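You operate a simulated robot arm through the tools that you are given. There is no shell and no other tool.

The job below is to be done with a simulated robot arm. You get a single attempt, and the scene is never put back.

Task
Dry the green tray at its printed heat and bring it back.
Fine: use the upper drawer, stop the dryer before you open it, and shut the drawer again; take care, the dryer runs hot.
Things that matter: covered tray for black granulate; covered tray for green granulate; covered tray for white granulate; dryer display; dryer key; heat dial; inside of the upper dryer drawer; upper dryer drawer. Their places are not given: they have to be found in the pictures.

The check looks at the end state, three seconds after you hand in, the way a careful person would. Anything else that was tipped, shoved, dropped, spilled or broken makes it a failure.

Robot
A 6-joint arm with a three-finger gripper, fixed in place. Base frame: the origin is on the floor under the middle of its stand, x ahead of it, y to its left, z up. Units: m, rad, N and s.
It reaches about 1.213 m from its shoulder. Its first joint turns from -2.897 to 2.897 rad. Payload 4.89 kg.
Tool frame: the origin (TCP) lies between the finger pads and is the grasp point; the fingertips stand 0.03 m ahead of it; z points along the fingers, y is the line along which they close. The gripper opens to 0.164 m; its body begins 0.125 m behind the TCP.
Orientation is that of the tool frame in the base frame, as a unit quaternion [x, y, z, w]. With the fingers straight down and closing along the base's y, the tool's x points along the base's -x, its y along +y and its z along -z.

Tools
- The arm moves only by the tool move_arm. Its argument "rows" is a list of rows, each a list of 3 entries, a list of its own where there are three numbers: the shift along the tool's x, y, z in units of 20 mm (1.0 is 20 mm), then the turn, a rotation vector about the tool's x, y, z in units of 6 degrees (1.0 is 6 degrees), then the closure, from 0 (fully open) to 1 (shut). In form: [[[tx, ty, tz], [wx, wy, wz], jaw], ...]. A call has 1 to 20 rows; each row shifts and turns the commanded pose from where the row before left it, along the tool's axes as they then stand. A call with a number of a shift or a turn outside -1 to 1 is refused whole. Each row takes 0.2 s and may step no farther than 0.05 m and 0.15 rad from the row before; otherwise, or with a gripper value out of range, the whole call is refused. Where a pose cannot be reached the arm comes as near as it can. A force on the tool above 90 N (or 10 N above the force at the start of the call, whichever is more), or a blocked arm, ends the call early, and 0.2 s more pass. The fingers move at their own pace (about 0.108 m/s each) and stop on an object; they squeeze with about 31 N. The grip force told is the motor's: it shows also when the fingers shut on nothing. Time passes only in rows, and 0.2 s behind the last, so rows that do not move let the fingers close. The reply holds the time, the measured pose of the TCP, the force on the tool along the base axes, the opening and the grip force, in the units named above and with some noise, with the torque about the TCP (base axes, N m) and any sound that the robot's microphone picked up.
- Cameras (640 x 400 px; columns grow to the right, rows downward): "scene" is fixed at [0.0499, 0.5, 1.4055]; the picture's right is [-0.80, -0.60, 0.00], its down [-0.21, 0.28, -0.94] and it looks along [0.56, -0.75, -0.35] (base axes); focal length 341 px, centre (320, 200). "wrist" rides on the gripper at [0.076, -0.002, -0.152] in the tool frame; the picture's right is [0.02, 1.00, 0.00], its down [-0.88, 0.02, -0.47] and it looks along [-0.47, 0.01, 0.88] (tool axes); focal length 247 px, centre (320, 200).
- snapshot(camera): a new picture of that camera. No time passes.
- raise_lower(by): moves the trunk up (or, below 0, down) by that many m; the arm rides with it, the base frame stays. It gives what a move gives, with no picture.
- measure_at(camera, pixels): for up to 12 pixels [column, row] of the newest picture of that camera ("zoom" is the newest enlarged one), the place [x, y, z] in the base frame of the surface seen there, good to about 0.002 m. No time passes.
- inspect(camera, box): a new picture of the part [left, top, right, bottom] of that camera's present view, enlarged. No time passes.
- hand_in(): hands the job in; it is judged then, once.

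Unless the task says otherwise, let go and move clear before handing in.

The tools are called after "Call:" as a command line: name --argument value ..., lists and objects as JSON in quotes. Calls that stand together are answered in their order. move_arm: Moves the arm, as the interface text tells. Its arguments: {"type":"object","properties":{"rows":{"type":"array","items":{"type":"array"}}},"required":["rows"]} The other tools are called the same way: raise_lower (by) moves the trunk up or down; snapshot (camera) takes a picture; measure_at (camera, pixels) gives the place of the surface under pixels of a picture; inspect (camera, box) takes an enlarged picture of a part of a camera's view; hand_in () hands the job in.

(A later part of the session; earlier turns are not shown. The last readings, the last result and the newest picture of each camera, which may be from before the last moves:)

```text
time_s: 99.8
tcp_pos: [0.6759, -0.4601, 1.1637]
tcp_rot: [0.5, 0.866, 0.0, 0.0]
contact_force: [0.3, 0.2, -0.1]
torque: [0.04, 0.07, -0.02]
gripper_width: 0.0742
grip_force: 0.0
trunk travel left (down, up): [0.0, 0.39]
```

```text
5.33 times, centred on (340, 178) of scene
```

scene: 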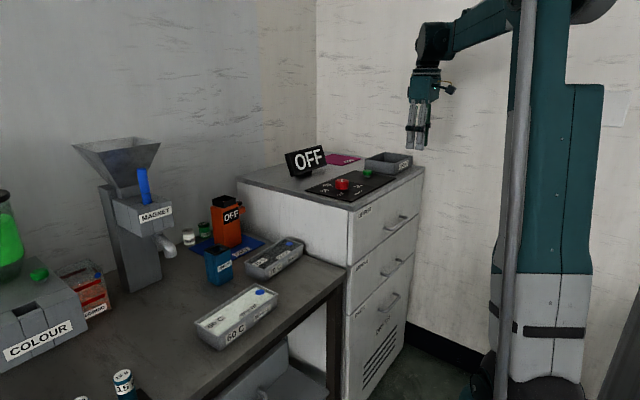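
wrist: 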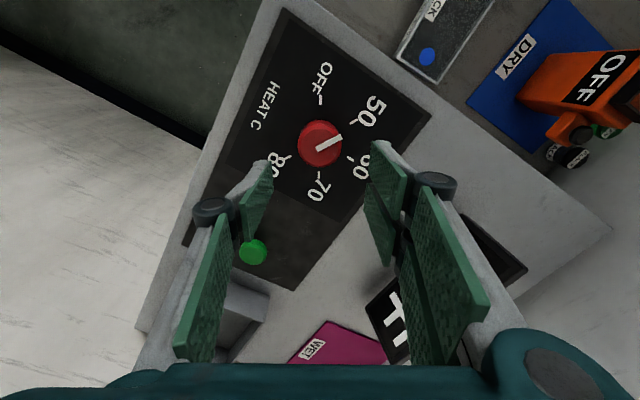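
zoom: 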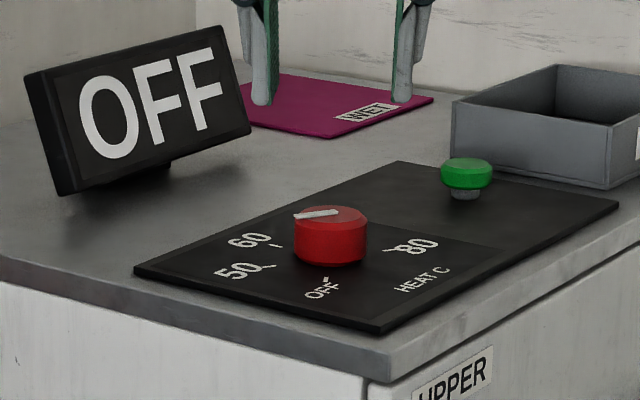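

The pointer lies exactly on the 50 tick (both at about -28° in the zoom). Next I will square the gripper, shut the fingers and move above the green key.

Call:
move_arm --rows '[[[0, 0, 0], [0, 0, -1], 0.8], [[0, 0, 0], [0, 0, -1], 1], [[0, 0, 0], [0, 0, -1], 1], [[0, 0, 0], [0, 0, -1], 1], [[0, 0, 0], [0, 0, -1], 1], [[0, 0, 0], [0, 0, -1], 1], [[0, 0, 0], [0, 0, -1], 1], [[0, 0, 0], [0, 0, -1], 1], [[0, 0, 0], [0, 0, -1], 1], [[0, 0, 0], [0, 0, -1], 1], [[0, -1, 0], [0, 0, 0], 1], [[0, -1, 0], [0, 0, 0], 1], [[0, -1, 0], [0, 0, 0], 1], [[0, -1, 0], [0, 0, 0], 1], [[0, -1, 0], [0, 0, 0], 1], [[0, -1, 0], [0, 0, 0], 1], [[0, -1, 0], [0, 0, 0], 1], [[0, -1, 0], [0, 0, 0], 1], [[0.07, -0.82, 0], [0, 0, 0], 1]]'

Call:
snapshot --camera "wrist"

Call:
inspect --camera "scene" --box '[290, 110, 430, 210]'

```text
time_s: 103.8
tcp_pos: [0.6752, -0.6355, 1.1642]
tcp_rot: [0.0, 1.0, 0.0, 0.0]
contact_force: [0.8, 0.2, -0.6]
torque: [-0.12, 0.05, -0.02]
gripper_width: 0.0
grip_force: 31.1
trunk travel left (down, up): [0.0, 0.39]
```

```text
taken
```

wrist: 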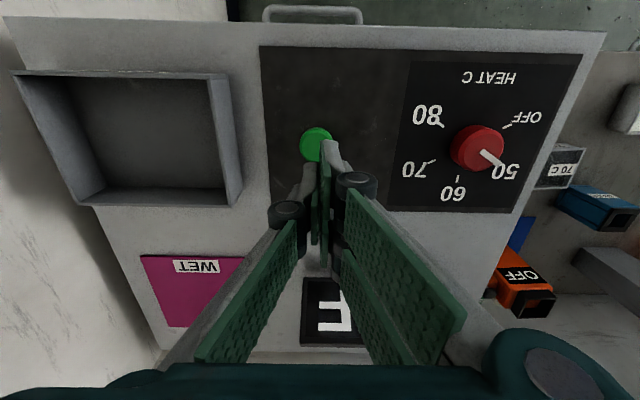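

```text
4.00 times, centred on (360, 160) of scene
```

zoom: 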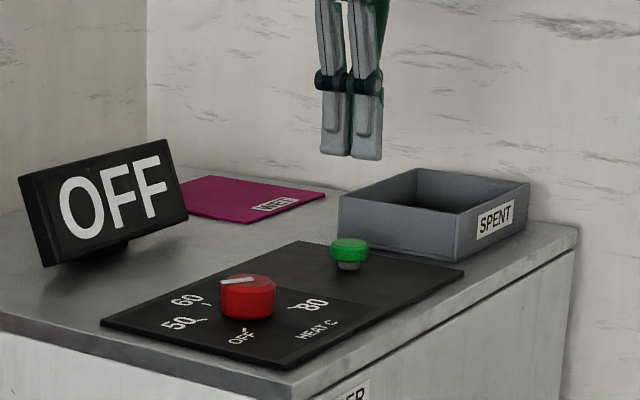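

The pointer shows 50 and the key is directly beneath the shut fingers. I will descend to just above the key (tips at z≈1.058).

Call:
move_arm --rows '[[[0, 0, 1], [0, 0, 0], 1], [[0, 0, 1], [0, 0, 0], 1], [[0, 0, 1], [0, 0, 0], 1], [[0, 0, 0.6], [0, 0, 0], 1], [[0, 0, 0.2], [0, 0, 0], 1]]'

Call:
inspect --camera "scene" --box '[290, 130, 410, 210]'

```text
time_s: 105.0
tcp_pos: [0.6755, -0.6352, 1.0885]
tcp_rot: [0.0, 1.0, 0.0, 0.0]
contact_force: [0.8, -0.4, 0.0]
torque: [-0.01, 0.01, -0.02]
gripper_width: 0.0001
grip_force: 30.8
trunk travel left (down, up): [0.0, 0.39]
```

```text
5.00 times, centred on (350, 170) of scene
```

zoom: 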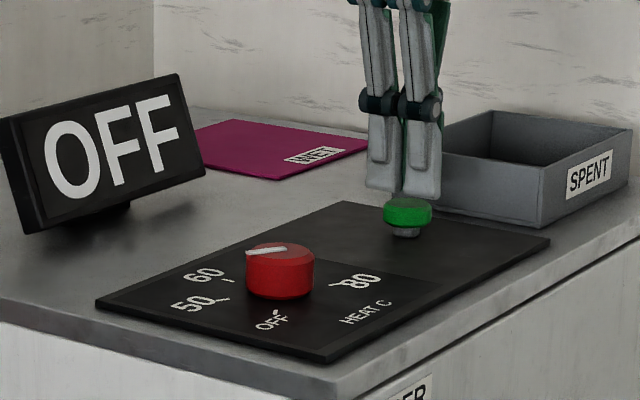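

The tips are about 5 mm above the key. I will press down in 2 mm steps, watching force and sound.

Call:
move_arm --rows '[[[0, 0, 0.1], [0, 0, 0], 1], [[0, 0, 0.1], [0, 0, 0], 1], [[0, 0, 0.1], [0, 0, 0], 1], [[0, 0, 0.1], [0, 0, 0], 1]]'

Call:
inspect --camera "scene" --box '[290, 130, 410, 210]'

```text
time_s: 106.0
tcp_pos: [0.6764, -0.6379, 1.0805]
tcp_rot: [0.0, 1.0, -0.001, 0.0]
contact_force: [-0.5, 0.0, 0.8]
torque: [0.0, 0.0, -0.01]
gripper_width: 0.0
grip_force: 30.9
trunk travel left (down, up): [0.0, 0.39]
```

```text
5.00 times, centred on (350, 170) of scene
```

zoom: 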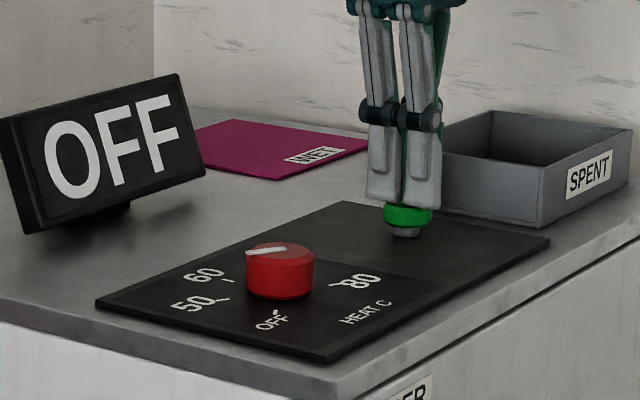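

The tips are right at the key top with no force yet. I will go on pressing in 1.5–2 mm steps.

Call:
move_arm --rows '[[[0, 0, 0.1], [0, 0, 0], 1], [[0, 0, 0.1], [0, 0, 0], 1]]'

Call:
inspect --camera "scene" --box '[290, 130, 410, 210]'

```text
time_s: 106.5
tcp_pos: [0.676, -0.6359, 1.0765]
tcp_rot: [0.0, 1.0, 0.0, 0.0]
contact_force: [0.2, -0.5, 0.7]
torque: [-0.04, 0.01, 0.05]
gripper_width: 0.006
grip_force: 45.3
trunk travel left (down, up): [0.0, 0.39]
```

```text
5.00 times, centred on (350, 170) of scene
```

zoom: 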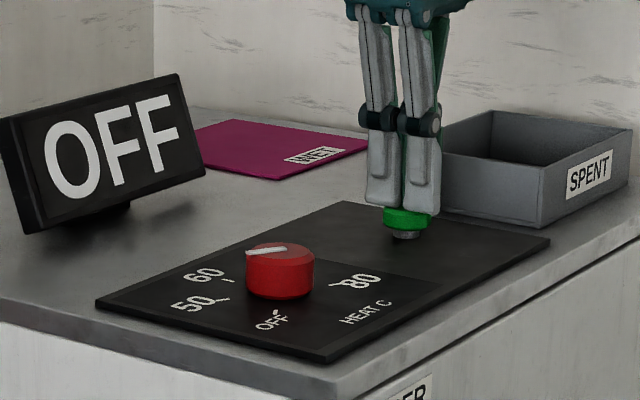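

The finger opening moved to 6 mm but force is tiny and the display still says OFF. I will press 2 mm more and look again.

Call:
move_arm --rows '[[[0, 0, 0.1], [0, 0, 0], 1]]'

Call:
inspect --camera "scene" --box '[350, 140, 400, 190]'

Call:
snapshot --camera "scene"

```text
time_s: 107.0
tcp_pos: [0.6752, -0.6349, 1.0736]
tcp_rot: [-0.001, 1.0, 0.0, 0.0]
contact_force: [1.3, -0.3, 2.3]
torque: [-0.01, -0.04, 0.0]
gripper_width: 0.006
grip_force: 44.3
trunk travel left (down, up): [0.0, 0.39]
heard: click
```

```text
8.00 times, centred on (375, 165) of scene
```

zoom: 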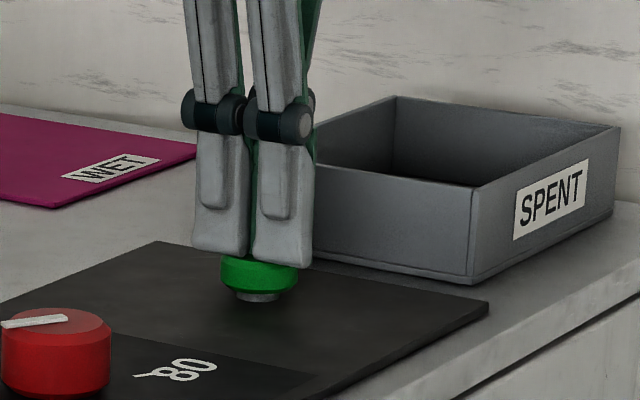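

```text
taken
```

scene: 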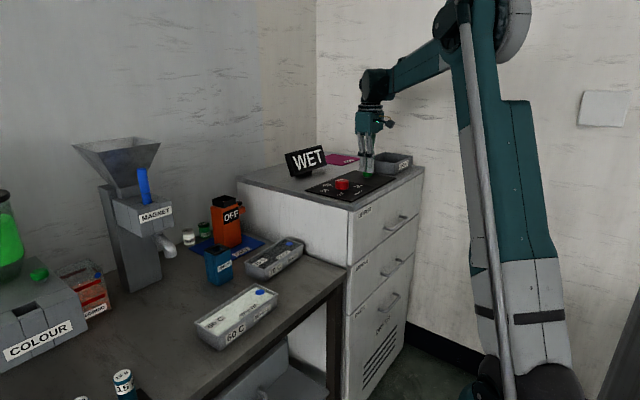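

A click was heard and the display now reads WET, so the dryer runs. I will lift just off the key and watch the display closely so I can stop in time.

Call:
move_arm --rows '[[[0, 0, -0.3], [0, 0, 0], 1], [[0, 0, -0.3], [0, 0, 0], 1]]'

Call:
inspect --camera "scene" --box '[270, 130, 410, 210]'

```text
time_s: 107.5
tcp_pos: [0.674, -0.6366, 1.0869]
tcp_rot: [-0.001, 1.0, 0.0, 0.0]
contact_force: [0.3, -0.4, 0.2]
torque: [0.01, 0.03, -0.02]
gripper_width: 0.0002
grip_force: 44.9
trunk travel left (down, up): [0.0, 0.39]
```

```text
4.57 times, centred on (340, 170) of scene
```

zoom: 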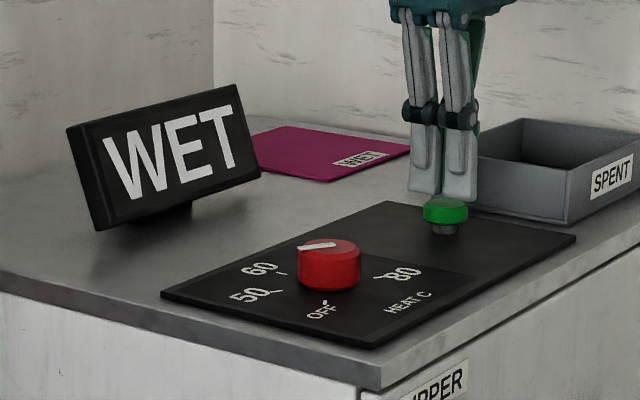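

The display holds WET and the key is free. I will wait one second at a time and watch the display.

Call:
move_arm --rows '[[[0, 0, 0], [0, 0, 0], 1], [[0, 0, 0], [0, 0, 0], 1], [[0, 0, 0], [0, 0, 0], 1], [[0, 0, 0], [0, 0, 0], 1]]'

Call:
inspect --camera "scene" --box '[270, 130, 410, 210]'

```text
time_s: 108.5
tcp_pos: [0.6742, -0.6361, 1.0863]
tcp_rot: [0.0, 1.0, 0.0, 0.0]
contact_force: [0.4, 0.4, 0.6]
torque: [-0.01, 0.0, -0.01]
gripper_width: 0.0
grip_force: 45.2
trunk travel left (down, up): [0.0, 0.39]
```

```text
4.57 times, centred on (340, 170) of scene
```

zoom: 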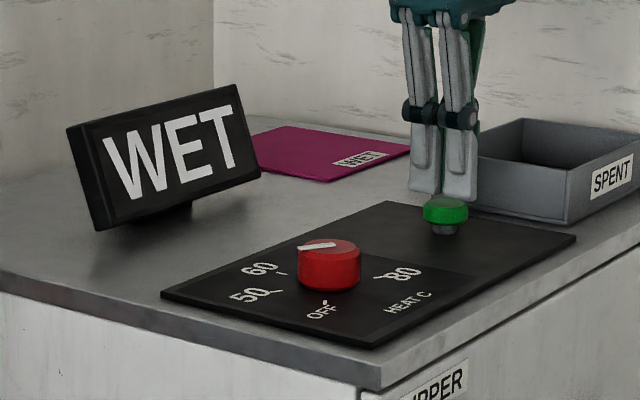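

Still WET at 108.5 s. I will keep waiting in short stretches of about 1.6 s.

Call:
move_arm --rows '[[[0, 0, 0], [0, 0, 0], 1], [[0, 0, 0], [0, 0, 0], 1], [[0, 0, 0], [0, 0, 0], 1], [[0, 0, 0], [0, 0, 0], 1], [[0, 0, 0], [0, 0, 0], 1], [[0, 0, 0], [0, 0, 0], 1], [[0, 0, 0], [0, 0, 0], 1]]'

Call:
inspect --camera "scene" --box '[270, 130, 410, 210]'

```text
time_s: 110.2
tcp_pos: [0.6744, -0.6357, 1.0875]
tcp_rot: [0.0, 1.0, 0.0, 0.0]
contact_force: [-0.3, 0.3, 0.2]
torque: [-0.01, -0.02, -0.03]
gripper_width: 0.0003
grip_force: 45.5
trunk travel left (down, up): [0.0, 0.39]
```

```text
4.57 times, centred on (340, 170) of scene
```

zoom: 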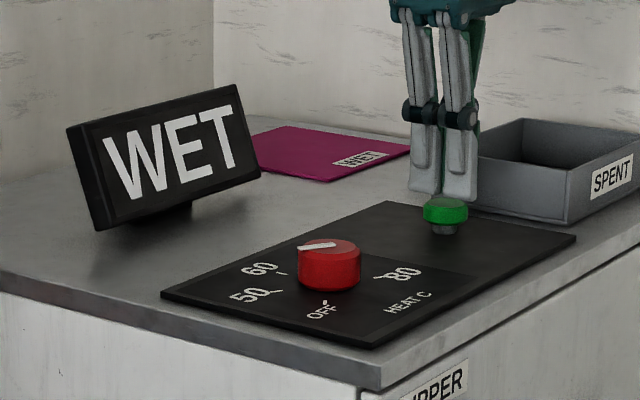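

Still WET at 110.2 s. I will keep waiting in the same short stretches.

Call:
move_arm --rows '[[[0, 0, 0], [0, 0, 0], 1], [[0, 0, 0], [0, 0, 0], 1], [[0, 0, 0], [0, 0, 0], 1], [[0, 0, 0], [0, 0, 0], 1], [[0, 0, 0], [0, 0, 0], 1], [[0, 0, 0], [0, 0, 0], 1], [[0, 0, 0], [0, 0, 0], 1]]'

Call:
inspect --camera "scene" --box '[270, 130, 410, 210]'

```text
time_s: 111.8
tcp_pos: [0.6756, -0.6368, 1.0857]
tcp_rot: [0.0, 1.0, -0.001, 0.001]
contact_force: [-0.3, 0.6, 0.5]
torque: [0.01, 0.01, -0.02]
gripper_width: 0.0002
grip_force: 45.1
trunk travel left (down, up): [0.0, 0.39]
```

```text
4.57 times, centred on (340, 170) of scene
```

zoom: 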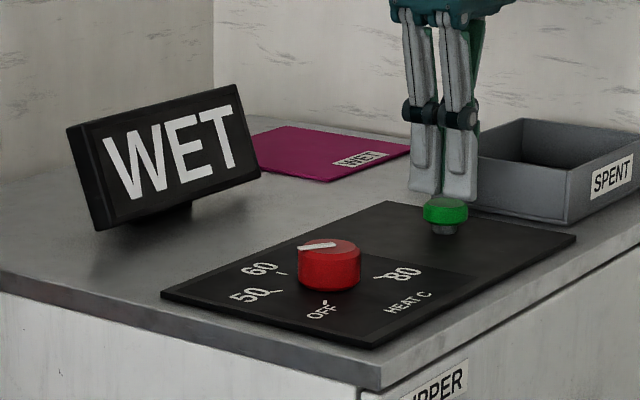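

Still WET at 111.8 s. I will wait 2 s more and check again.

Call:
move_arm --rows '[[[0, 0, 0], [0, 0, 0], 1], [[0, 0, 0], [0, 0, 0], 1], [[0, 0, 0], [0, 0, 0], 1], [[0, 0, 0], [0, 0, 0], 1], [[0, 0, 0], [0, 0, 0], 1], [[0, 0, 0], [0, 0, 0], 1], [[0, 0, 0], [0, 0, 0], 1], [[0, 0, 0], [0, 0, 0], 1], [[0, 0, 0], [0, 0, 0], 1]]'

Call:
inspect --camera "scene" --box '[270, 130, 410, 210]'

```text
time_s: 113.8
tcp_pos: [0.6741, -0.6368, 1.0877]
tcp_rot: [0.0, 1.0, 0.0, 0.0]
contact_force: [-1.0, 0.1, -0.4]
torque: [-0.01, 0.01, -0.05]
gripper_width: 0.0
grip_force: 44.9
trunk travel left (down, up): [0.0, 0.39]
```

```text
4.57 times, centred on (340, 170) of scene
```

zoom: 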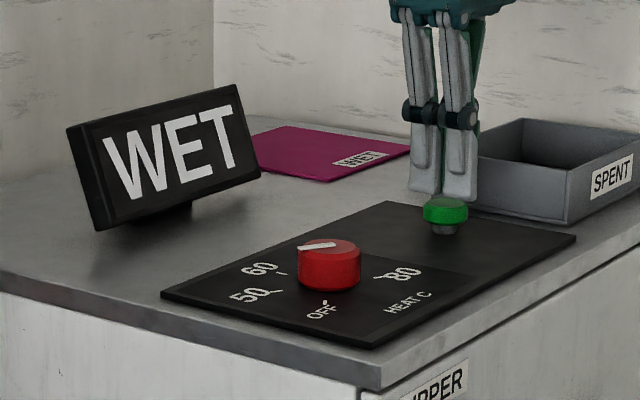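

Still WET at 113.8 s. I will wait another 2 s.

Call:
move_arm --rows '[[[0, 0, 0], [0, 0, 0], 1], [[0, 0, 0], [0, 0, 0], 1], [[0, 0, 0], [0, 0, 0], 1], [[0, 0, 0], [0, 0, 0], 1], [[0, 0, 0], [0, 0, 0], 1], [[0, 0, 0], [0, 0, 0], 1], [[0, 0, 0], [0, 0, 0], 1], [[0, 0, 0], [0, 0, 0], 1], [[0, 0, 0], [0, 0, 0], 1]]'

Call:
inspect --camera "scene" --box '[270, 130, 410, 210]'

```text
time_s: 115.8
tcp_pos: [0.6737, -0.6362, 1.0872]
tcp_rot: [0.0, 1.0, -0.001, 0.0]
contact_force: [0.0, 0.3, -0.7]
torque: [-0.02, 0.01, 0.0]
gripper_width: 0.0
grip_force: 44.6
trunk travel left (down, up): [0.0, 0.39]
```

```text
4.57 times, centred on (340, 170) of scene
```

zoom: 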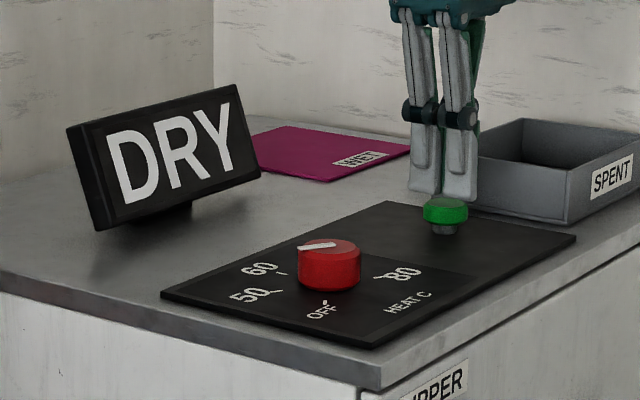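

The display now reads DRY at 115.8 s. I will press the key once to stop the dryer and lift off.

Call:
move_arm --rows '[[[0, 0, 0.35], [0, 0, 0], 1], [[0, 0, 0.2], [0, 0, 0], 1], [[0, 0, 0.18], [0, 0, 0], 1], [[0, 0, 0], [0, 0, 0], 1], [[0, 0, -0.35], [0, 0, 0], 1], [[0, 0, -0.4], [0, 0, 0], 1]]'

Call:
inspect --camera "scene" --box '[270, 130, 410, 210]'

```text
time_s: 117.2
tcp_pos: [0.6765, -0.6343, 1.0875]
tcp_rot: [-0.001, 1.0, 0.0, 0.001]
contact_force: [-0.1, 0.1, -0.9]
torque: [0.02, 0.03, 0.03]
gripper_width: 0.0
grip_force: 44.5
trunk travel left (down, up): [0.0, 0.39]
heard: click
```

```text
4.57 times, centred on (340, 170) of scene
```

zoom: 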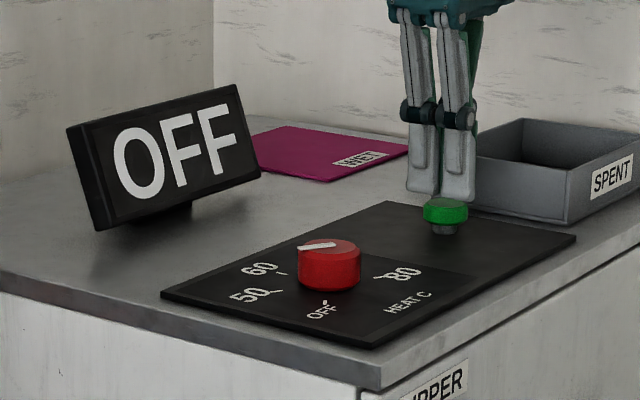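

The click was heard and the display shows OFF, so the dryer is stopped. I will rise, turn the gripper back by 90° and move in front of the dryer for the handle again.

Call:
move_arm --rows '[[[0, 0, -1], [0, 0, 0], 1], [[0, 0, -1], [0, 0, 0], 1], [[0, 0, -1], [0, 0, 0], 1], [[0, 0, -1], [0, 0, 0], 1], [[0, 0, -1], [0, 0, 1], 0.8], [[0, 0, -1], [0, 0, 1], 0.8], [[0, 0, 0], [0, 0, 1], 0.8], [[0, 0, 0], [0, 0, 1], 0.8], [[0, 0, 0], [0, 0, 1], 0.8], [[0, 0, 0], [0, 0, 1], 0.8], [[0, 0, 0], [0, 0, 1], 0.8], [[0, 0, 0], [0, 0, 1], 0.8], [[0, 0, 0], [0, 0, 1], 0.8], [[0, 0, 0], [0, 0, 1], 0.8], [[0, 0, 0], [0, 0, 1], 0.8], [[0, 0, 0], [0, 0, 1], 0.8], [[0, 0, 0], [0, 0, 1], 0.8], [[0, 0, 0], [0, 0, 1], 0.8], [[0, 0, 0], [0, 0, 1], 0.8]]'

Call:
move_arm --rows '[[[0, -1, 0], [0, 0, 0], 0.8], [[0, -1, 0], [0, 0, 0], 0.8], [[0, -1, 0], [0, 0, 0], 0.8], [[0, -1, 0], [0, 0, 0], 0.8], [[0, -1, 0], [0, 0, 0], 0.8], [[0, -1, 0], [0, 0, 0], 0.8], [[0, -1, 0], [0, 0, 0], 0.8], [[0, -1, 0], [0, 0, 0], 0.8], [[0, -1, 0], [0, 0, 0], 0.8], [[0, -1, 0], [0, 0, 0], 0.8], [[0, -1, 0], [0, 0, 0], 0.8], [[0, -1, 0], [0, 0, 0], 0.8], [[0, -1, 0], [0, 0, 0], 0.8], [[0, -1, 0], [0, 0, 0], 0.8], [[0, -1, 0], [0, 0, 0], 0.8], [[0, -1, 0], [0, 0, 0], 0.8]]'

Call:
move_arm --rows '[[[0, 0, 0], [-1, 0, 0], 0.8], [[0, 0, 0], [-1, 0, 0], 0.8], [[0, 0, 0], [-1, 0, 0], 0.8], [[0, 0, 0], [-1, 0, 0], 0.8], [[0, 0, 0], [-1, 0, 0], 0.8], [[0, 0, 0], [-1, 0, 0], 0.8], [[0, 0, 0], [-1, 0, 0], 0.8], [[0, 0, 0], [-1, 0, 0], 0.8], [[0, 0, 0], [-1, 0, 0], 0.8], [[0, 0, 0], [-1, 0, 0], 0.8]]'

Call:
snapshot --camera "scene"

```text
time_s: 121.2
tcp_pos: [0.6743, -0.6366, 1.2076]
tcp_rot: [0.707, 0.707, 0.0, 0.0]
contact_force: [0.2, 0.3, 0.1]
torque: [0.0, 0.02, -0.03]
gripper_width: 0.0331
grip_force: 0.0
trunk travel left (down, up): [0.0, 0.39]
```

```text
time_s: 124.5
tcp_pos: [0.3547, -0.636, 1.2086]
tcp_rot: [0.707, 0.707, 0.0, 0.0]
contact_force: [1.6, 0.0, -0.7]
torque: [0.0, 0.16, -0.04]
gripper_width: 0.0329
grip_force: 0.1
trunk travel left (down, up): [0.0, 0.39]
```

```text
time_s: 126.8
tcp_pos: [0.3554, -0.6358, 1.2077]
tcp_rot: [0.612, 0.612, 0.355, 0.354]
contact_force: [-0.6, 0.6, 0.6]
torque: [-0.05, 0.08, -0.06]
gripper_width: 0.0329
grip_force: 0.1
trunk travel left (down, up): [0.0, 0.39]
```

```text
taken
```

scene: 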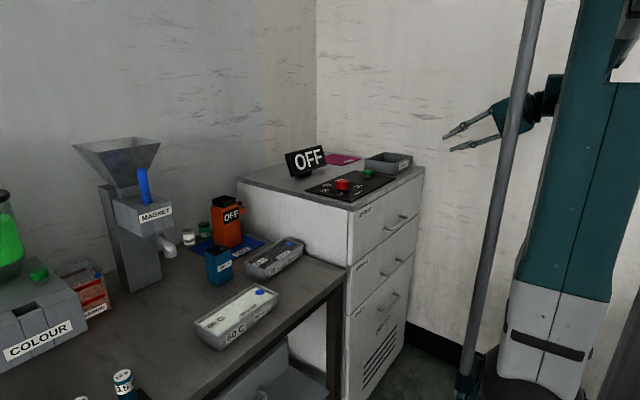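

The gripper is pitched in front of the dryer, display still OFF. I will lower to z≈0.906 and check before advancing.

Call:
move_arm --rows '[[[-0.2, -0.866, 0.5], [0, 0, 0], 0.8], [[0, -0.866, 0.5], [0, 0, 0], 0.8], [[0, -0.866, 0.5], [0, 0, 0], 0.8], [[0, -0.866, 0.5], [0, 0, 0], 0.8], [[0, -0.866, 0.5], [0, 0, 0], 0.8], [[0, -0.866, 0.5], [0, 0, 0], 0.8], [[0, -0.866, 0.5], [0, 0, 0], 0.8], [[0, -0.866, 0.5], [0, 0, 0], 0.8], [[0, -0.866, 0.5], [0, 0, 0], 0.8], [[0, -0.866, 0.5], [0, 0, 0], 0.8], [[0, -0.866, 0.5], [0, 0, 0], 0.8], [[0, -0.866, 0.5], [0, 0, 0], 0.8], [[0, -0.866, 0.5], [0, 0, 0], 0.8], [[0, -0.866, 0.5], [0, 0, 0], 0.8], [[0, -0.866, 0.5], [0, 0, 0], 0.8]]'

Call:
move_arm --rows '[[[0, 0.5, 0.866], [0, 0, 0], 0.8], [[0, 0.5, 0.866], [0, 0, 0], 0.8], [[0, 0.5, 0.866], [0, 0, 0], 0.8], [[0, 0.5, 0.866], [0, 0, 0], 0.8], [[0, 0.25, 0.433], [0, 0, 0], 0.8]]'

Call:
snapshot --camera "wrist"

Call:
inspect --camera "scene" --box '[360, 180, 460, 250]'

```text
time_s: 129.9
tcp_pos: [0.3534, -0.6399, 0.9078]
tcp_rot: [0.612, 0.613, 0.353, 0.353]
contact_force: [-0.2, 0.5, -0.3]
torque: [-0.07, 0.02, -0.09]
gripper_width: 0.0327
grip_force: 0.1
trunk travel left (down, up): [0.0, 0.39]
```

```text
time_s: 131.2
tcp_pos: [0.4452, -0.6392, 0.9075]
tcp_rot: [0.612, 0.613, 0.354, 0.353]
contact_force: [0.7, -0.2, 0.2]
torque: [-0.01, -0.01, -0.04]
gripper_width: 0.0327
grip_force: 0.1
trunk travel left (down, up): [0.0, 0.39]
```

```text
taken
```

wrist: 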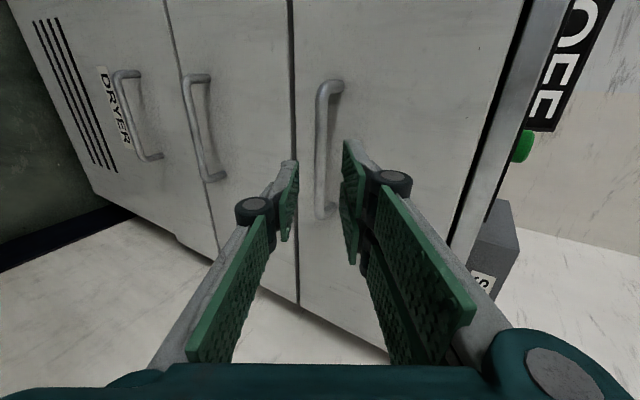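

```text
5.71 times, centred on (410, 215) of scene
```

zoom: 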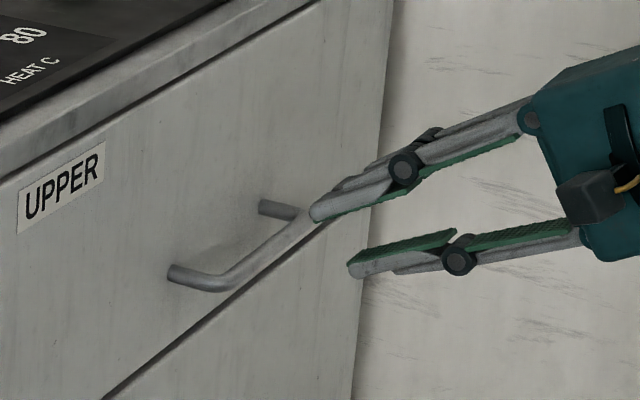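

The bar sits midway between the fingertips as before. I will advance 72 mm along the fingers and close.

Call:
move_arm --rows '[[[0, 0, 1], [0, 0, 0], 0.8], [[0, 0, 1], [0, 0, 0], 0.8], [[0, 0, 0.9], [0, 0, 0], 0.8], [[0, 0, 0.7], [0, 0, 0], 0.8], [[0, 0, 0], [0, 0, 0], 0.88], [[0, 0, 0], [0, 0, 0], 0.92], [[0, 0, 0], [0, 0, 0], 1], [[0, 0, 0], [0, 0, 0], 1]]'

Call:
inspect --camera "scene" --box '[360, 180, 460, 250]'

```text
time_s: 132.9
tcp_pos: [0.5077, -0.6398, 0.8712]
tcp_rot: [0.612, 0.613, 0.354, 0.353]
contact_force: [1.9, -1.7, 11.0]
torque: [-0.5, -0.23, 0.35]
gripper_width: 0.0114
grip_force: 45.0
trunk travel left (down, up): [0.0, 0.39]
```

```text
5.71 times, centred on (410, 215) of scene
```

zoom: 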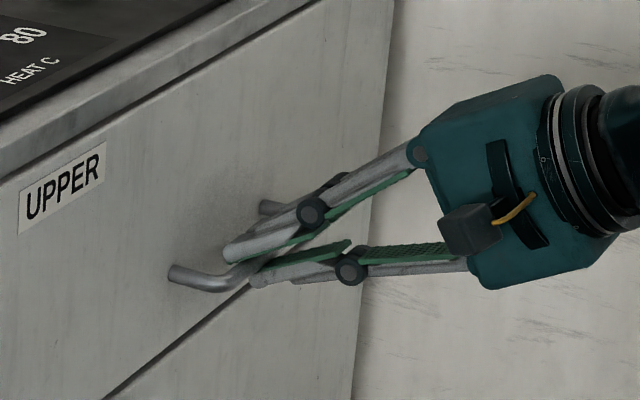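

The grip is clean (11 N). The dryer is off, so I will pull the drawer open 12 cm and check forces.

Call:
move_arm --rows '[[[0, -0.25, -0.433], [0, 0, 0], 1], [[0, -0.25, -0.433], [0, 0, 0], 1], [[0, -0.25, -0.433], [0, 0, 0], 1], [[0, -0.25, -0.433], [0, 0, 0], 1], [[0, -0.25, -0.433], [0, 0, 0], 1], [[0, -0.25, -0.433], [0, 0, 0], 1], [[0, -0.25, -0.433], [0, 0, 0], 1], [[0, -0.25, -0.433], [0, 0, 0], 1], [[0, -0.25, -0.433], [0, 0, 0], 1], [[0, -0.25, -0.433], [0, 0, 0], 1], [[0, -0.25, -0.433], [0, 0, 0], 1], [[0, -0.25, -0.433], [0, 0, 0], 1]]'

Call:
snapshot --camera "scene"

```text
time_s: 135.6
tcp_pos: [0.3863, -0.6407, 0.8716]
tcp_rot: [0.612, 0.613, 0.353, 0.353]
contact_force: [0.7, -16.6, 4.5]
torque: [-0.82, -0.04, -0.1]
gripper_width: 0.0113
grip_force: 44.5
trunk travel left (down, up): [0.0, 0.39]
```

```text
taken
```

scene: 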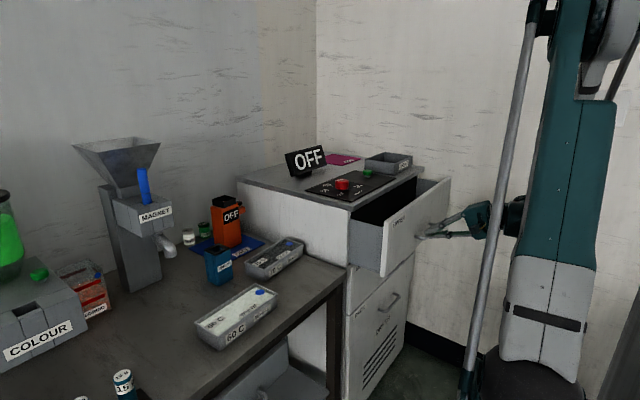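

The drawer is half open with low side loads. I will pull the other 12 cm.

Call:
move_arm --rows '[[[-0.04, -0.25, -0.433], [0, 0, 0], 1], [[-0.03, -0.25, -0.433], [0, 0, 0], 1], [[0, -0.25, -0.433], [0, 0, 0], 1], [[0, -0.25, -0.433], [0, 0, 0], 1], [[0, -0.25, -0.433], [0, 0, 0], 1], [[0, -0.25, -0.433], [0, 0, 0], 1], [[0, -0.25, -0.433], [0, 0, 0], 1], [[0, -0.25, -0.433], [0, 0, 0], 1], [[0, -0.25, -0.433], [0, 0, 0], 1], [[0, -0.25, -0.433], [0, 0, 0], 1], [[0, -0.25, -0.433], [0, 0, 0], 1], [[0, -0.25, -0.433], [0, 0, 0], 1]]'

Call:
inspect --camera "scene" --box '[340, 150, 500, 290]'

```text
time_s: 138.2
tcp_pos: [0.2665, -0.6399, 0.8715]
tcp_rot: [0.612, 0.613, 0.354, 0.353]
contact_force: [-0.3, 37.6, -18.1]
torque: [-0.09, 0.31, 0.97]
gripper_width: 0.0114
grip_force: 45.1
trunk travel left (down, up): [0.0, 0.39]
```

```text
2.86 times, centred on (420, 220) of scene
```

zoom: 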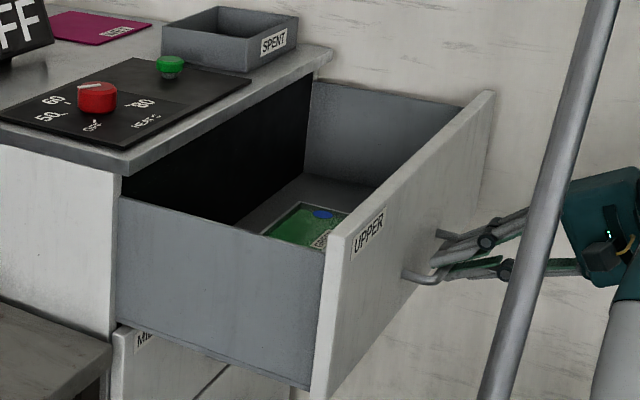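

The drawer is open 24 cm and the tray's spot is now blue (dry). I will release the handle, back off and rise.

Call:
move_arm --rows '[[[0.08, 0, 0], [0, 0, 0], 0.95], [[0.05, 0, 0], [0, 0, 0], 0.85], [[0, 0, 0], [0, 0, 0], 0.8], [[0, 0, -0.5], [0, 0, 0], 0.8], [[0, 0, -1], [0, 0, 0], 0.8], [[0, 0, -1], [0, 0, 0], 0.8], [[0, 0, -1], [0, 0, 0], 0.8]]'

Call:
move_arm --rows '[[[0, 0.866, -0.5], [0, 0, 0], 0.8], [[0, 0.866, -0.5], [0, 0, 0], 0.8], [[0, 0.866, -0.5], [0, 0, 0], 0.8], [[0, 0.866, -0.5], [0, 0, 0], 0.8], [[0, 0.866, -0.5], [0, 0, 0], 0.8], [[0, 0.866, -0.5], [0, 0, 0], 0.8], [[0, 0.866, -0.5], [0, 0, 0], 0.8], [[0, 0.866, -0.5], [0, 0, 0], 0.8], [[0, 0.866, -0.5], [0, 0, 0], 0.8], [[0, 0.866, -0.5], [0, 0, 0], 0.8], [[0, 0.866, -0.5], [0, 0, 0], 0.8], [[0, 0.866, -0.5], [0, 0, 0], 0.8], [[0, 0.866, -0.5], [0, 0, 0], 0.8]]'

Call:
move_arm --rows '[[[0, 0, 0], [1, 0, 0], 0.5], [[0, 0, 0], [1, 0, 0], 0.33], [[0, 0, 0], [1, 0, 0], 0.33], [[0, 0, 0], [1, 0, 0], 0.33], [[0, 0, 0], [1, 0, 0], 0.33], [[0, 0, 0], [1, 0, 0], 0.33], [[0, 0, 0], [1, 0, 0], 0.33], [[0, 0, 0], [1, 0, 0], 0.33], [[0, 0, 0], [1, 0, 0], 0.33], [[0, 0, 0], [1, 0, 0], 0.33]]'

Call:
inspect --camera "scene" --box '[340, 150, 500, 290]'

```text
time_s: 139.8
tcp_pos: [0.206, -0.6398, 0.9053]
tcp_rot: [0.612, 0.613, 0.353, 0.353]
contact_force: [0.5, -0.6, -0.6]
torque: [0.06, 0.0, 0.09]
gripper_width: 0.0326
grip_force: 0.1
trunk travel left (down, up): [0.0, 0.39]
```

```text
time_s: 142.6
tcp_pos: [0.2052, -0.6381, 1.1661]
tcp_rot: [0.613, 0.613, 0.354, 0.353]
contact_force: [-0.4, -0.5, -0.2]
torque: [0.02, -0.06, 0.07]
gripper_width: 0.0332
grip_force: 0.0
trunk travel left (down, up): [0.0, 0.39]
```

```text
time_s: 144.8
tcp_pos: [0.206, -0.6393, 1.1662]
tcp_rot: [0.706, 0.708, 0.0, -0.001]
contact_force: [-1.5, 0.9, -0.3]
torque: [-0.04, -0.21, -0.01]
gripper_width: 0.1098
grip_force: 0.0
trunk travel left (down, up): [0.0, 0.39]
```

```text
2.86 times, centred on (420, 220) of scene
```

zoom: 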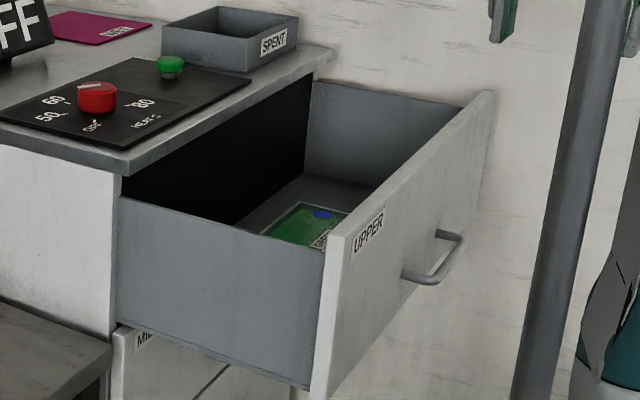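

The gripper is straight down and open. I will move above the tray in the drawer and look at it from the wrist.

Call:
move_arm --rows '[[[0.5, 1, 0], [0, 0, 0], 0.33], [[0.5, 1, 0], [0, 0, 0], 0.33], [[0.5, 1, 0], [0, 0, 0], 0.33], [[0, 1, 0], [0, 0, 0], 0.33], [[0, 1, 0], [0, 0, 0], 0.33], [[0, 1, 0], [0, 0, 0], 0.33], [[0, 1, 0], [0, 0, 0], 0.33], [[0, 1, 0], [0, 0, 0], 0.33], [[0, 1, 0], [0, 0, 0], 0.33], [[0, 1, 0], [0, 0, 0], 0.33], [[0, 1, 0], [0, 0, 0], 0.33], [[0, 1, 0], [0, 0, 0], 0.33], [[0, 0.5, 0], [0, 0, 0], 0.33]]'

Call:
snapshot --camera "wrist"

Call:
measure_at --camera "wrist" --pixels '[[320, 80], [320, 100], [320, 120], [300, 100], [340, 100], [300, 130], [340, 130]]'

```text
time_s: 147.6
tcp_pos: [0.4553, -0.609, 1.1675]
tcp_rot: [0.706, 0.708, 0.0, 0.001]
contact_force: [-0.3, 0.7, 0.1]
torque: [-0.04, -0.08, -0.03]
gripper_width: 0.1097
grip_force: 0.0
trunk travel left (down, up): [0.0, 0.39]
```

```text
taken
```

wrist: 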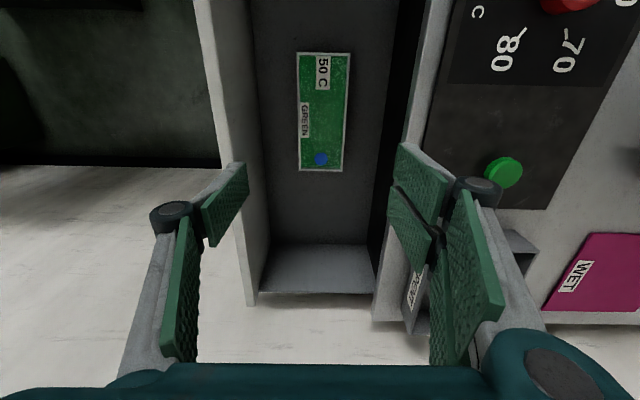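

```text
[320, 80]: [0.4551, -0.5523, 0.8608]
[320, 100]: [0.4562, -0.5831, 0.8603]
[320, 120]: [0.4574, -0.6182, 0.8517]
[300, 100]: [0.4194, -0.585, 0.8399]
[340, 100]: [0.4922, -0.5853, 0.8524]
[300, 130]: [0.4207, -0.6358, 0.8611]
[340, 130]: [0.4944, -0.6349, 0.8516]
```

The tray lies aligned with the view; I will zoom and measure its rim for exact centre.

Call:
inspect --camera "wrist" --box '[270, 40, 380, 180]'

```text
2.86 times, centred on (325, 110) of wrist
```

zoom: 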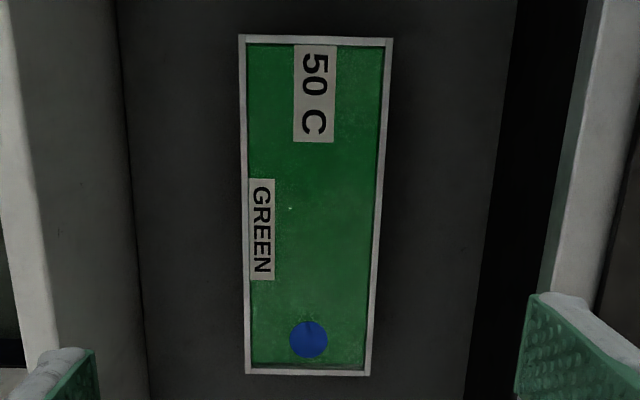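

Call:
measure_at --camera "zoom" --pixels '[[242, 40], [389, 42], [248, 370], [367, 372], [245, 200], [379, 200], [315, 39], [308, 371]]'

```text
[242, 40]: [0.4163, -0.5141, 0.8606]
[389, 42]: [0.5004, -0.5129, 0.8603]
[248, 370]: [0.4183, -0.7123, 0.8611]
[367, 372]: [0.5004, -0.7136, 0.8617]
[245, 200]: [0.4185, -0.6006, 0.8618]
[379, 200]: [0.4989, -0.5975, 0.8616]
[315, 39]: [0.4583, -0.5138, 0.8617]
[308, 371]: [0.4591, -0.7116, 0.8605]
```

The tray centre is (0.459,-0.613), aligned to the axes, rim at z=0.861. I will shift 4 mm and descend to the same depth as at release.

Call:
move_arm --rows '[[[-0.1, 0.18, 1], [0, 0, 0], 0.33], [[0, 0, 1], [0, 0, 0], 0.33], [[0, 0, 1], [0, 0, 0], 0.33], [[0, 0, 1], [0, 0, 0], 0.33], [[0, 0, 1], [0, 0, 0], 0.33], [[0, 0, 1], [0, 0, 0], 0.33], [[0, 0, 1], [0, 0, 0], 0.33], [[0, 0, 1], [0, 0, 0], 0.33], [[0, 0, 1], [0, 0, 0], 0.33], [[0, 0, 1], [0, 0, 0], 0.33], [[0, 0, 1], [0, 0, 0], 0.33], [[0, 0, 1], [0, 0, 0], 0.33], [[0, 0, 1], [0, 0, 0], 0.33]]'

Call:
snapshot --camera "wrist"

```text
time_s: 150.3
tcp_pos: [0.4588, -0.6102, 0.9063]
tcp_rot: [0.707, 0.707, 0.0, 0.0]
contact_force: [-0.6, 0.9, 0.7]
torque: [-0.09, -0.07, -0.01]
gripper_width: 0.1099
grip_force: 0.1
trunk travel left (down, up): [0.0, 0.39]
```

```text
taken
```

wrist: 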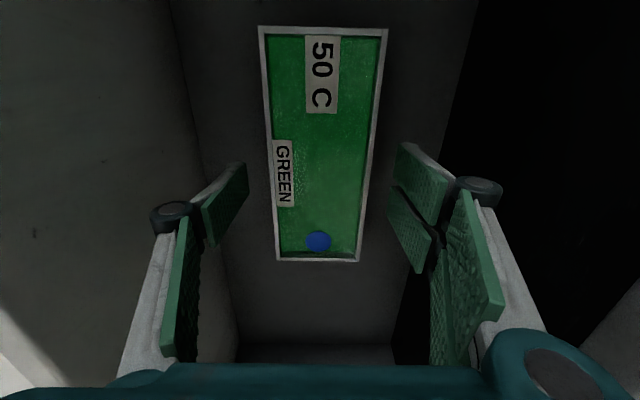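

The tray is centred between the pads. I will go the last 52 mm down and close in steps.

Call:
move_arm --rows '[[[0, 0, 0.9], [0, 0, 0], 0.33], [[0, 0, 0.8], [0, 0, 0], 0.33], [[0, 0, 0.6], [0, 0, 0], 0.33], [[0, 0, 0.3], [0, 0, 0], 0.33], [[0, 0, 0], [0, 0, 0], 0.42], [[0, 0, 0], [0, 0, 0], 0.48], [[0, 0, 0], [0, 0, 0], 0.6], [[0, 0, 0], [0, 0, 0], 0.7], [[0, 0, 0], [0, 0, 0], 0.7]]'

Call:
snapshot --camera "wrist"

```text
time_s: 152.3
tcp_pos: [0.4602, -0.61, 0.8541]
tcp_rot: [0.706, 0.708, -0.001, 0.0]
contact_force: [-0.1, -1.0, 1.2]
torque: [0.01, 0.15, -0.02]
gripper_width: 0.0847
grip_force: 30.8
trunk travel left (down, up): [0.0, 0.39]
```

```text
taken
```

wrist: 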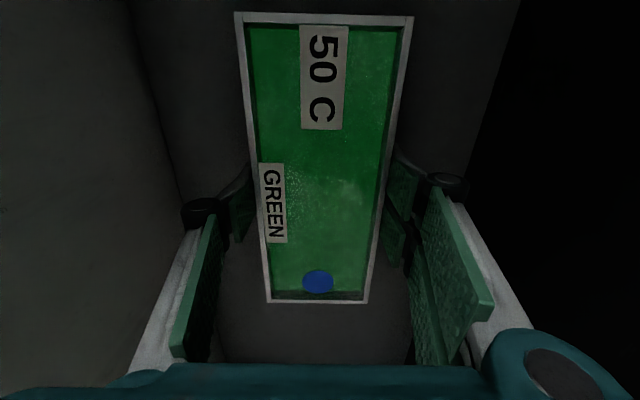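

The grip is 84.7 mm at 31 N, as before. I will lift straight up to z≈1.085.

Call:
move_arm --rows '[[[0, 0, -0.3], [0, 0, 0], 0.7], [[0, 0, -0.5], [0, 0, 0], 0.7], [[0, 0, -0.7], [0, 0, 0], 0.7], [[0, 0, -1], [0, 0, 0], 0.7], [[0, 0, -1], [0, 0, 0], 0.7], [[0, 0, -1], [0, 0, 0], 0.7], [[0, 0, -1], [0, 0, 0], 0.7], [[0, 0, -1], [0, 0, 0], 0.7], [[0, 0, -1], [0, 0, 0], 0.7], [[0, 0, -1], [0, 0, 0], 0.7], [[0, 0, -1], [0, 0, 0], 0.7], [[0, 0, -1], [0, 0, 0], 0.7], [[0, 0, -1], [0, 0, 0], 0.7]]'

Call:
snapshot --camera "scene"

```text
time_s: 155.2
tcp_pos: [0.4584, -0.6109, 1.0842]
tcp_rot: [0.707, 0.707, 0.0, 0.0]
contact_force: [0.5, -0.2, -5.1]
torque: [0.11, 0.08, -0.02]
gripper_width: 0.0842
grip_force: 31.3
trunk travel left (down, up): [0.0, 0.39]
```

```text
taken
```

scene: 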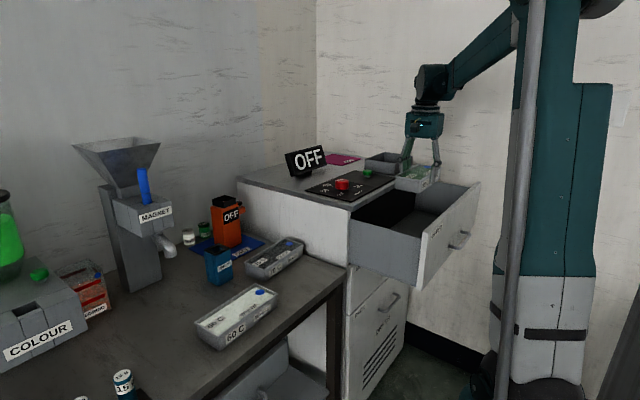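

The tray is clear of the drawer. I will carry it back along +y in front of the dryer, then restore the 6° yaw.

Call:
move_arm --rows '[[[0.5, 0, 0], [0, 0, 0], 0.7], [[1, 0, 0], [0, 0, 0], 0.7], [[1, 0, 0], [0, 0, 0], 0.7], [[1, 0, 0], [0, 0, 0], 0.7], [[1, 0, 0], [0, 0, 0], 0.7], [[1, 0, 0], [0, 0, 0], 0.7], [[1, 0, 0], [0, 0, 0], 0.7], [[1, 0, 0], [0, 0, 0], 0.7], [[1, 0, 0], [0, 0, 0], 0.7], [[1, 0, 0], [0, 0, 0], 0.7], [[1, 0, 0], [0, 0, 0], 0.7], [[1, 0, 0], [0, 0, 0], 0.7], [[1, 0, 0], [0, 0, 0], 0.7], [[1, 0, 0], [0, 0, 0], 0.7], [[1, 0, 0], [0, 0, 0], 0.7], [[1, 0, 0], [0, 0, 0], 0.7], [[1, 0, 0], [0, 0, 0], 0.7], [[1, 0, 0], [0, 0, 0], 0.7], [[1, 0, 0], [0, 0, 0], 0.7], [[0.5, 0, 0], [0, 0, 0], 0.7]]'

Call:
move_arm --rows '[[[0, 0, 0], [0, 0, -0.5], 0.7], [[0, 0, 0], [0, 0, -0.5], 0.7], [[0, 0.6, 0], [0, 0, 0], 0.7], [[0, 1, 0], [0, 0, 0], 0.7], [[0, 1, 0], [0, 0, 0], 0.7], [[0, 1, 0], [0, 0, 0], 0.7], [[0, 1, 0], [0, 0, 0], 0.7], [[0, 1, 0], [0, 0, 0], 0.7], [[0, 1, 0], [0, 0, 0], 0.7], [[0, 1, 0], [0, 0, 0], 0.7], [[0, 1, 0], [0, 0, 0], 0.7], [[0.08, 0.5, 0], [0, 0, 0], 0.7], [[0, 0, 0], [0, 0, 0], 0.7]]'

Call:
snapshot --camera "wrist"

Call:
snapshot --camera "scene"

```text
time_s: 159.3
tcp_pos: [0.4597, -0.2298, 1.0828]
tcp_rot: [0.707, 0.708, 0.0, 0.0]
contact_force: [0.3, -0.4, -5.4]
torque: [0.1, 0.02, 0.0]
gripper_width: 0.0845
grip_force: 30.8
trunk travel left (down, up): [0.0, 0.39]
```

```text
time_s: 162.2
tcp_pos: [0.6396, -0.2106, 1.0842]
tcp_rot: [0.67, 0.743, -0.001, -0.001]
contact_force: [-1.2, 0.1, -5.3]
torque: [0.06, -0.02, -0.03]
gripper_width: 0.0842
grip_force: 30.6
trunk travel left (down, up): [0.0, 0.39]
```

```text
taken
```

wrist: 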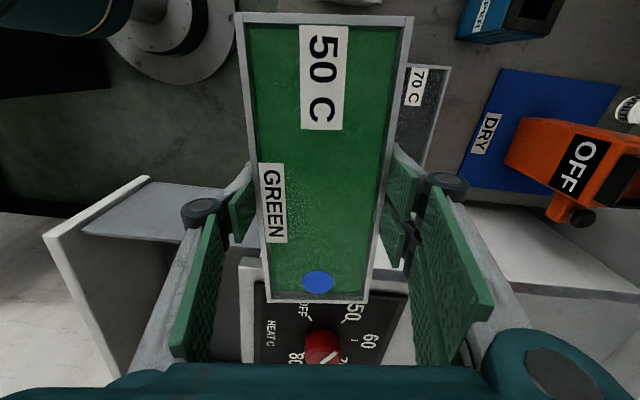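

```text
taken
```

scene: 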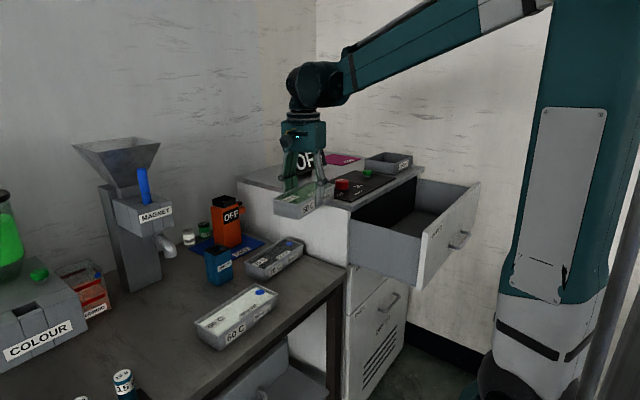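

The TCP is exactly above the tray's first place (0.6396,-0.2106) with the right yaw and a blue spot. I will lower to just above the table.

Call:
move_arm --rows '[[[0, 0, 0.6], [0, 0, 0], 0.7], [[0, 0, 1], [0, 0, 0], 0.7], [[0, 0, 1], [0, 0, 0], 0.7], [[0, 0, 1], [0, 0, 0], 0.7], [[0, 0, 1], [0, 0, 0], 0.7], [[0, 0, 1], [0, 0, 0], 0.7], [[0, 0, 1], [0, 0, 0], 0.7], [[0, 0, 1], [0, 0, 0], 0.7], [[0, 0, 1], [0, 0, 0], 0.7], [[0, 0, 1], [0, 0, 0], 0.7], [[0, 0, 1], [0, 0, 0], 0.7], [[0, 0, 0.8], [0, 0, 0], 0.7], [[0, 0, 0.4], [0, 0, 0], 0.7], [[0, 0, 0], [0, 0, 0], 0.7]]'

Call:
inspect --camera "scene" --box '[230, 200, 350, 310]'

```text
time_s: 165.2
tcp_pos: [0.6395, -0.21, 0.8491]
tcp_rot: [0.669, 0.743, 0.0, -0.001]
contact_force: [-0.5, 0.2, -4.6]
torque: [0.03, 0.01, -0.02]
gripper_width: 0.0842
grip_force: 30.7
trunk travel left (down, up): [0.0, 0.39]
```

```text
3.64 times, centred on (290, 255) of scene
```

zoom: 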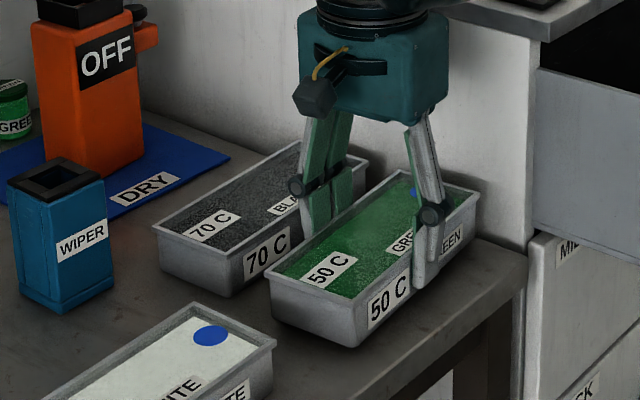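

The tray hovers about 9 mm above its place. I will lower in small steps until the table takes the weight.

Call:
move_arm --rows '[[[0, 0, 0.2], [0, 0, 0], 0.7], [[0, 0, 0.12], [0, 0, 0], 0.7], [[0, 0, 0.07], [0, 0, 0], 0.7], [[0, 0, 0.05], [0, 0, 0], 0.7]]'

```text
time_s: 166.2
tcp_pos: [0.6401, -0.2101, 0.8399]
tcp_rot: [0.67, 0.743, 0.0, 0.001]
contact_force: [-1.4, 0.2, -5.5]
torque: [0.02, 0.0, 0.0]
gripper_width: 0.0846
grip_force: 31.0
trunk travel left (down, up): [0.0, 0.39]
```

Call:
move_arm --rows '[[[0, 0, 0.05], [0, 0, 0], 0.7], [[0, 0, 0.05], [0, 0, 0], 0.7]]'

```text
time_s: 166.8
tcp_pos: [0.6396, -0.2102, 0.8388]
tcp_rot: [0.669, 0.743, 0.001, 0.0]
contact_force: [9.4, -2.7, 21.6]
torque: [-0.06, -0.39, 0.01]
gripper_width: 0.0847
grip_force: 31.2
trunk travel left (down, up): [0.0, 0.39]
```

The table takes the weight (+22 N). I will ease up 1 mm, open the fingers to 0.11 m, and look before lifting.

Call:
move_arm --rows '[[[0, 0, -0.06], [0, 0, 0], 0.7], [[0, 0, 0], [0, 0, 0], 0.46], [[0, 0, 0], [0, 0, 0], 0.42], [[0, 0, 0], [0, 0, 0], 0.38], [[0, 0, 0], [0, 0, 0], 0.33], [[0, 0, 0], [0, 0, 0], 0.33]]'

Call:
snapshot --camera "wrist"

Call:
inspect --camera "scene" --box '[230, 200, 350, 310]'

```text
time_s: 168.2
tcp_pos: [0.6391, -0.211, 0.8397]
tcp_rot: [0.669, 0.743, -0.001, 0.0]
contact_force: [-0.4, 0.4, -0.6]
torque: [-0.01, -0.03, -0.01]
gripper_width: 0.11
grip_force: 0.0
trunk travel left (down, up): [0.0, 0.39]
```

```text
taken
```

wrist: 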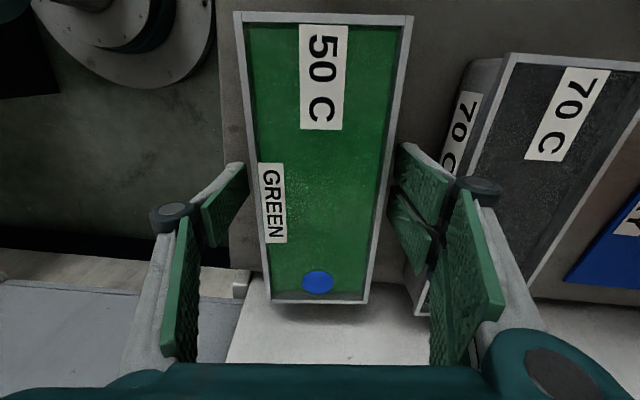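

```text
3.64 times, centred on (290, 255) of scene
```

zoom: 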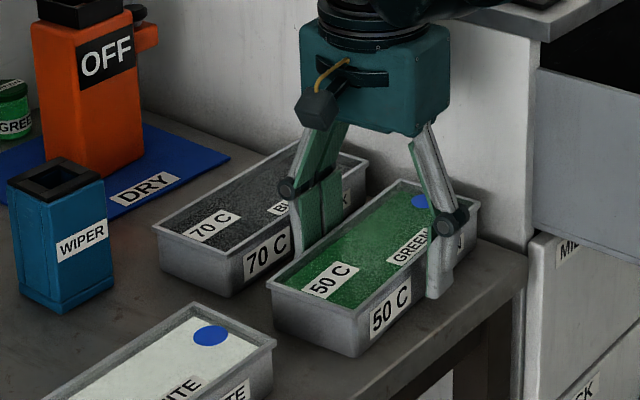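

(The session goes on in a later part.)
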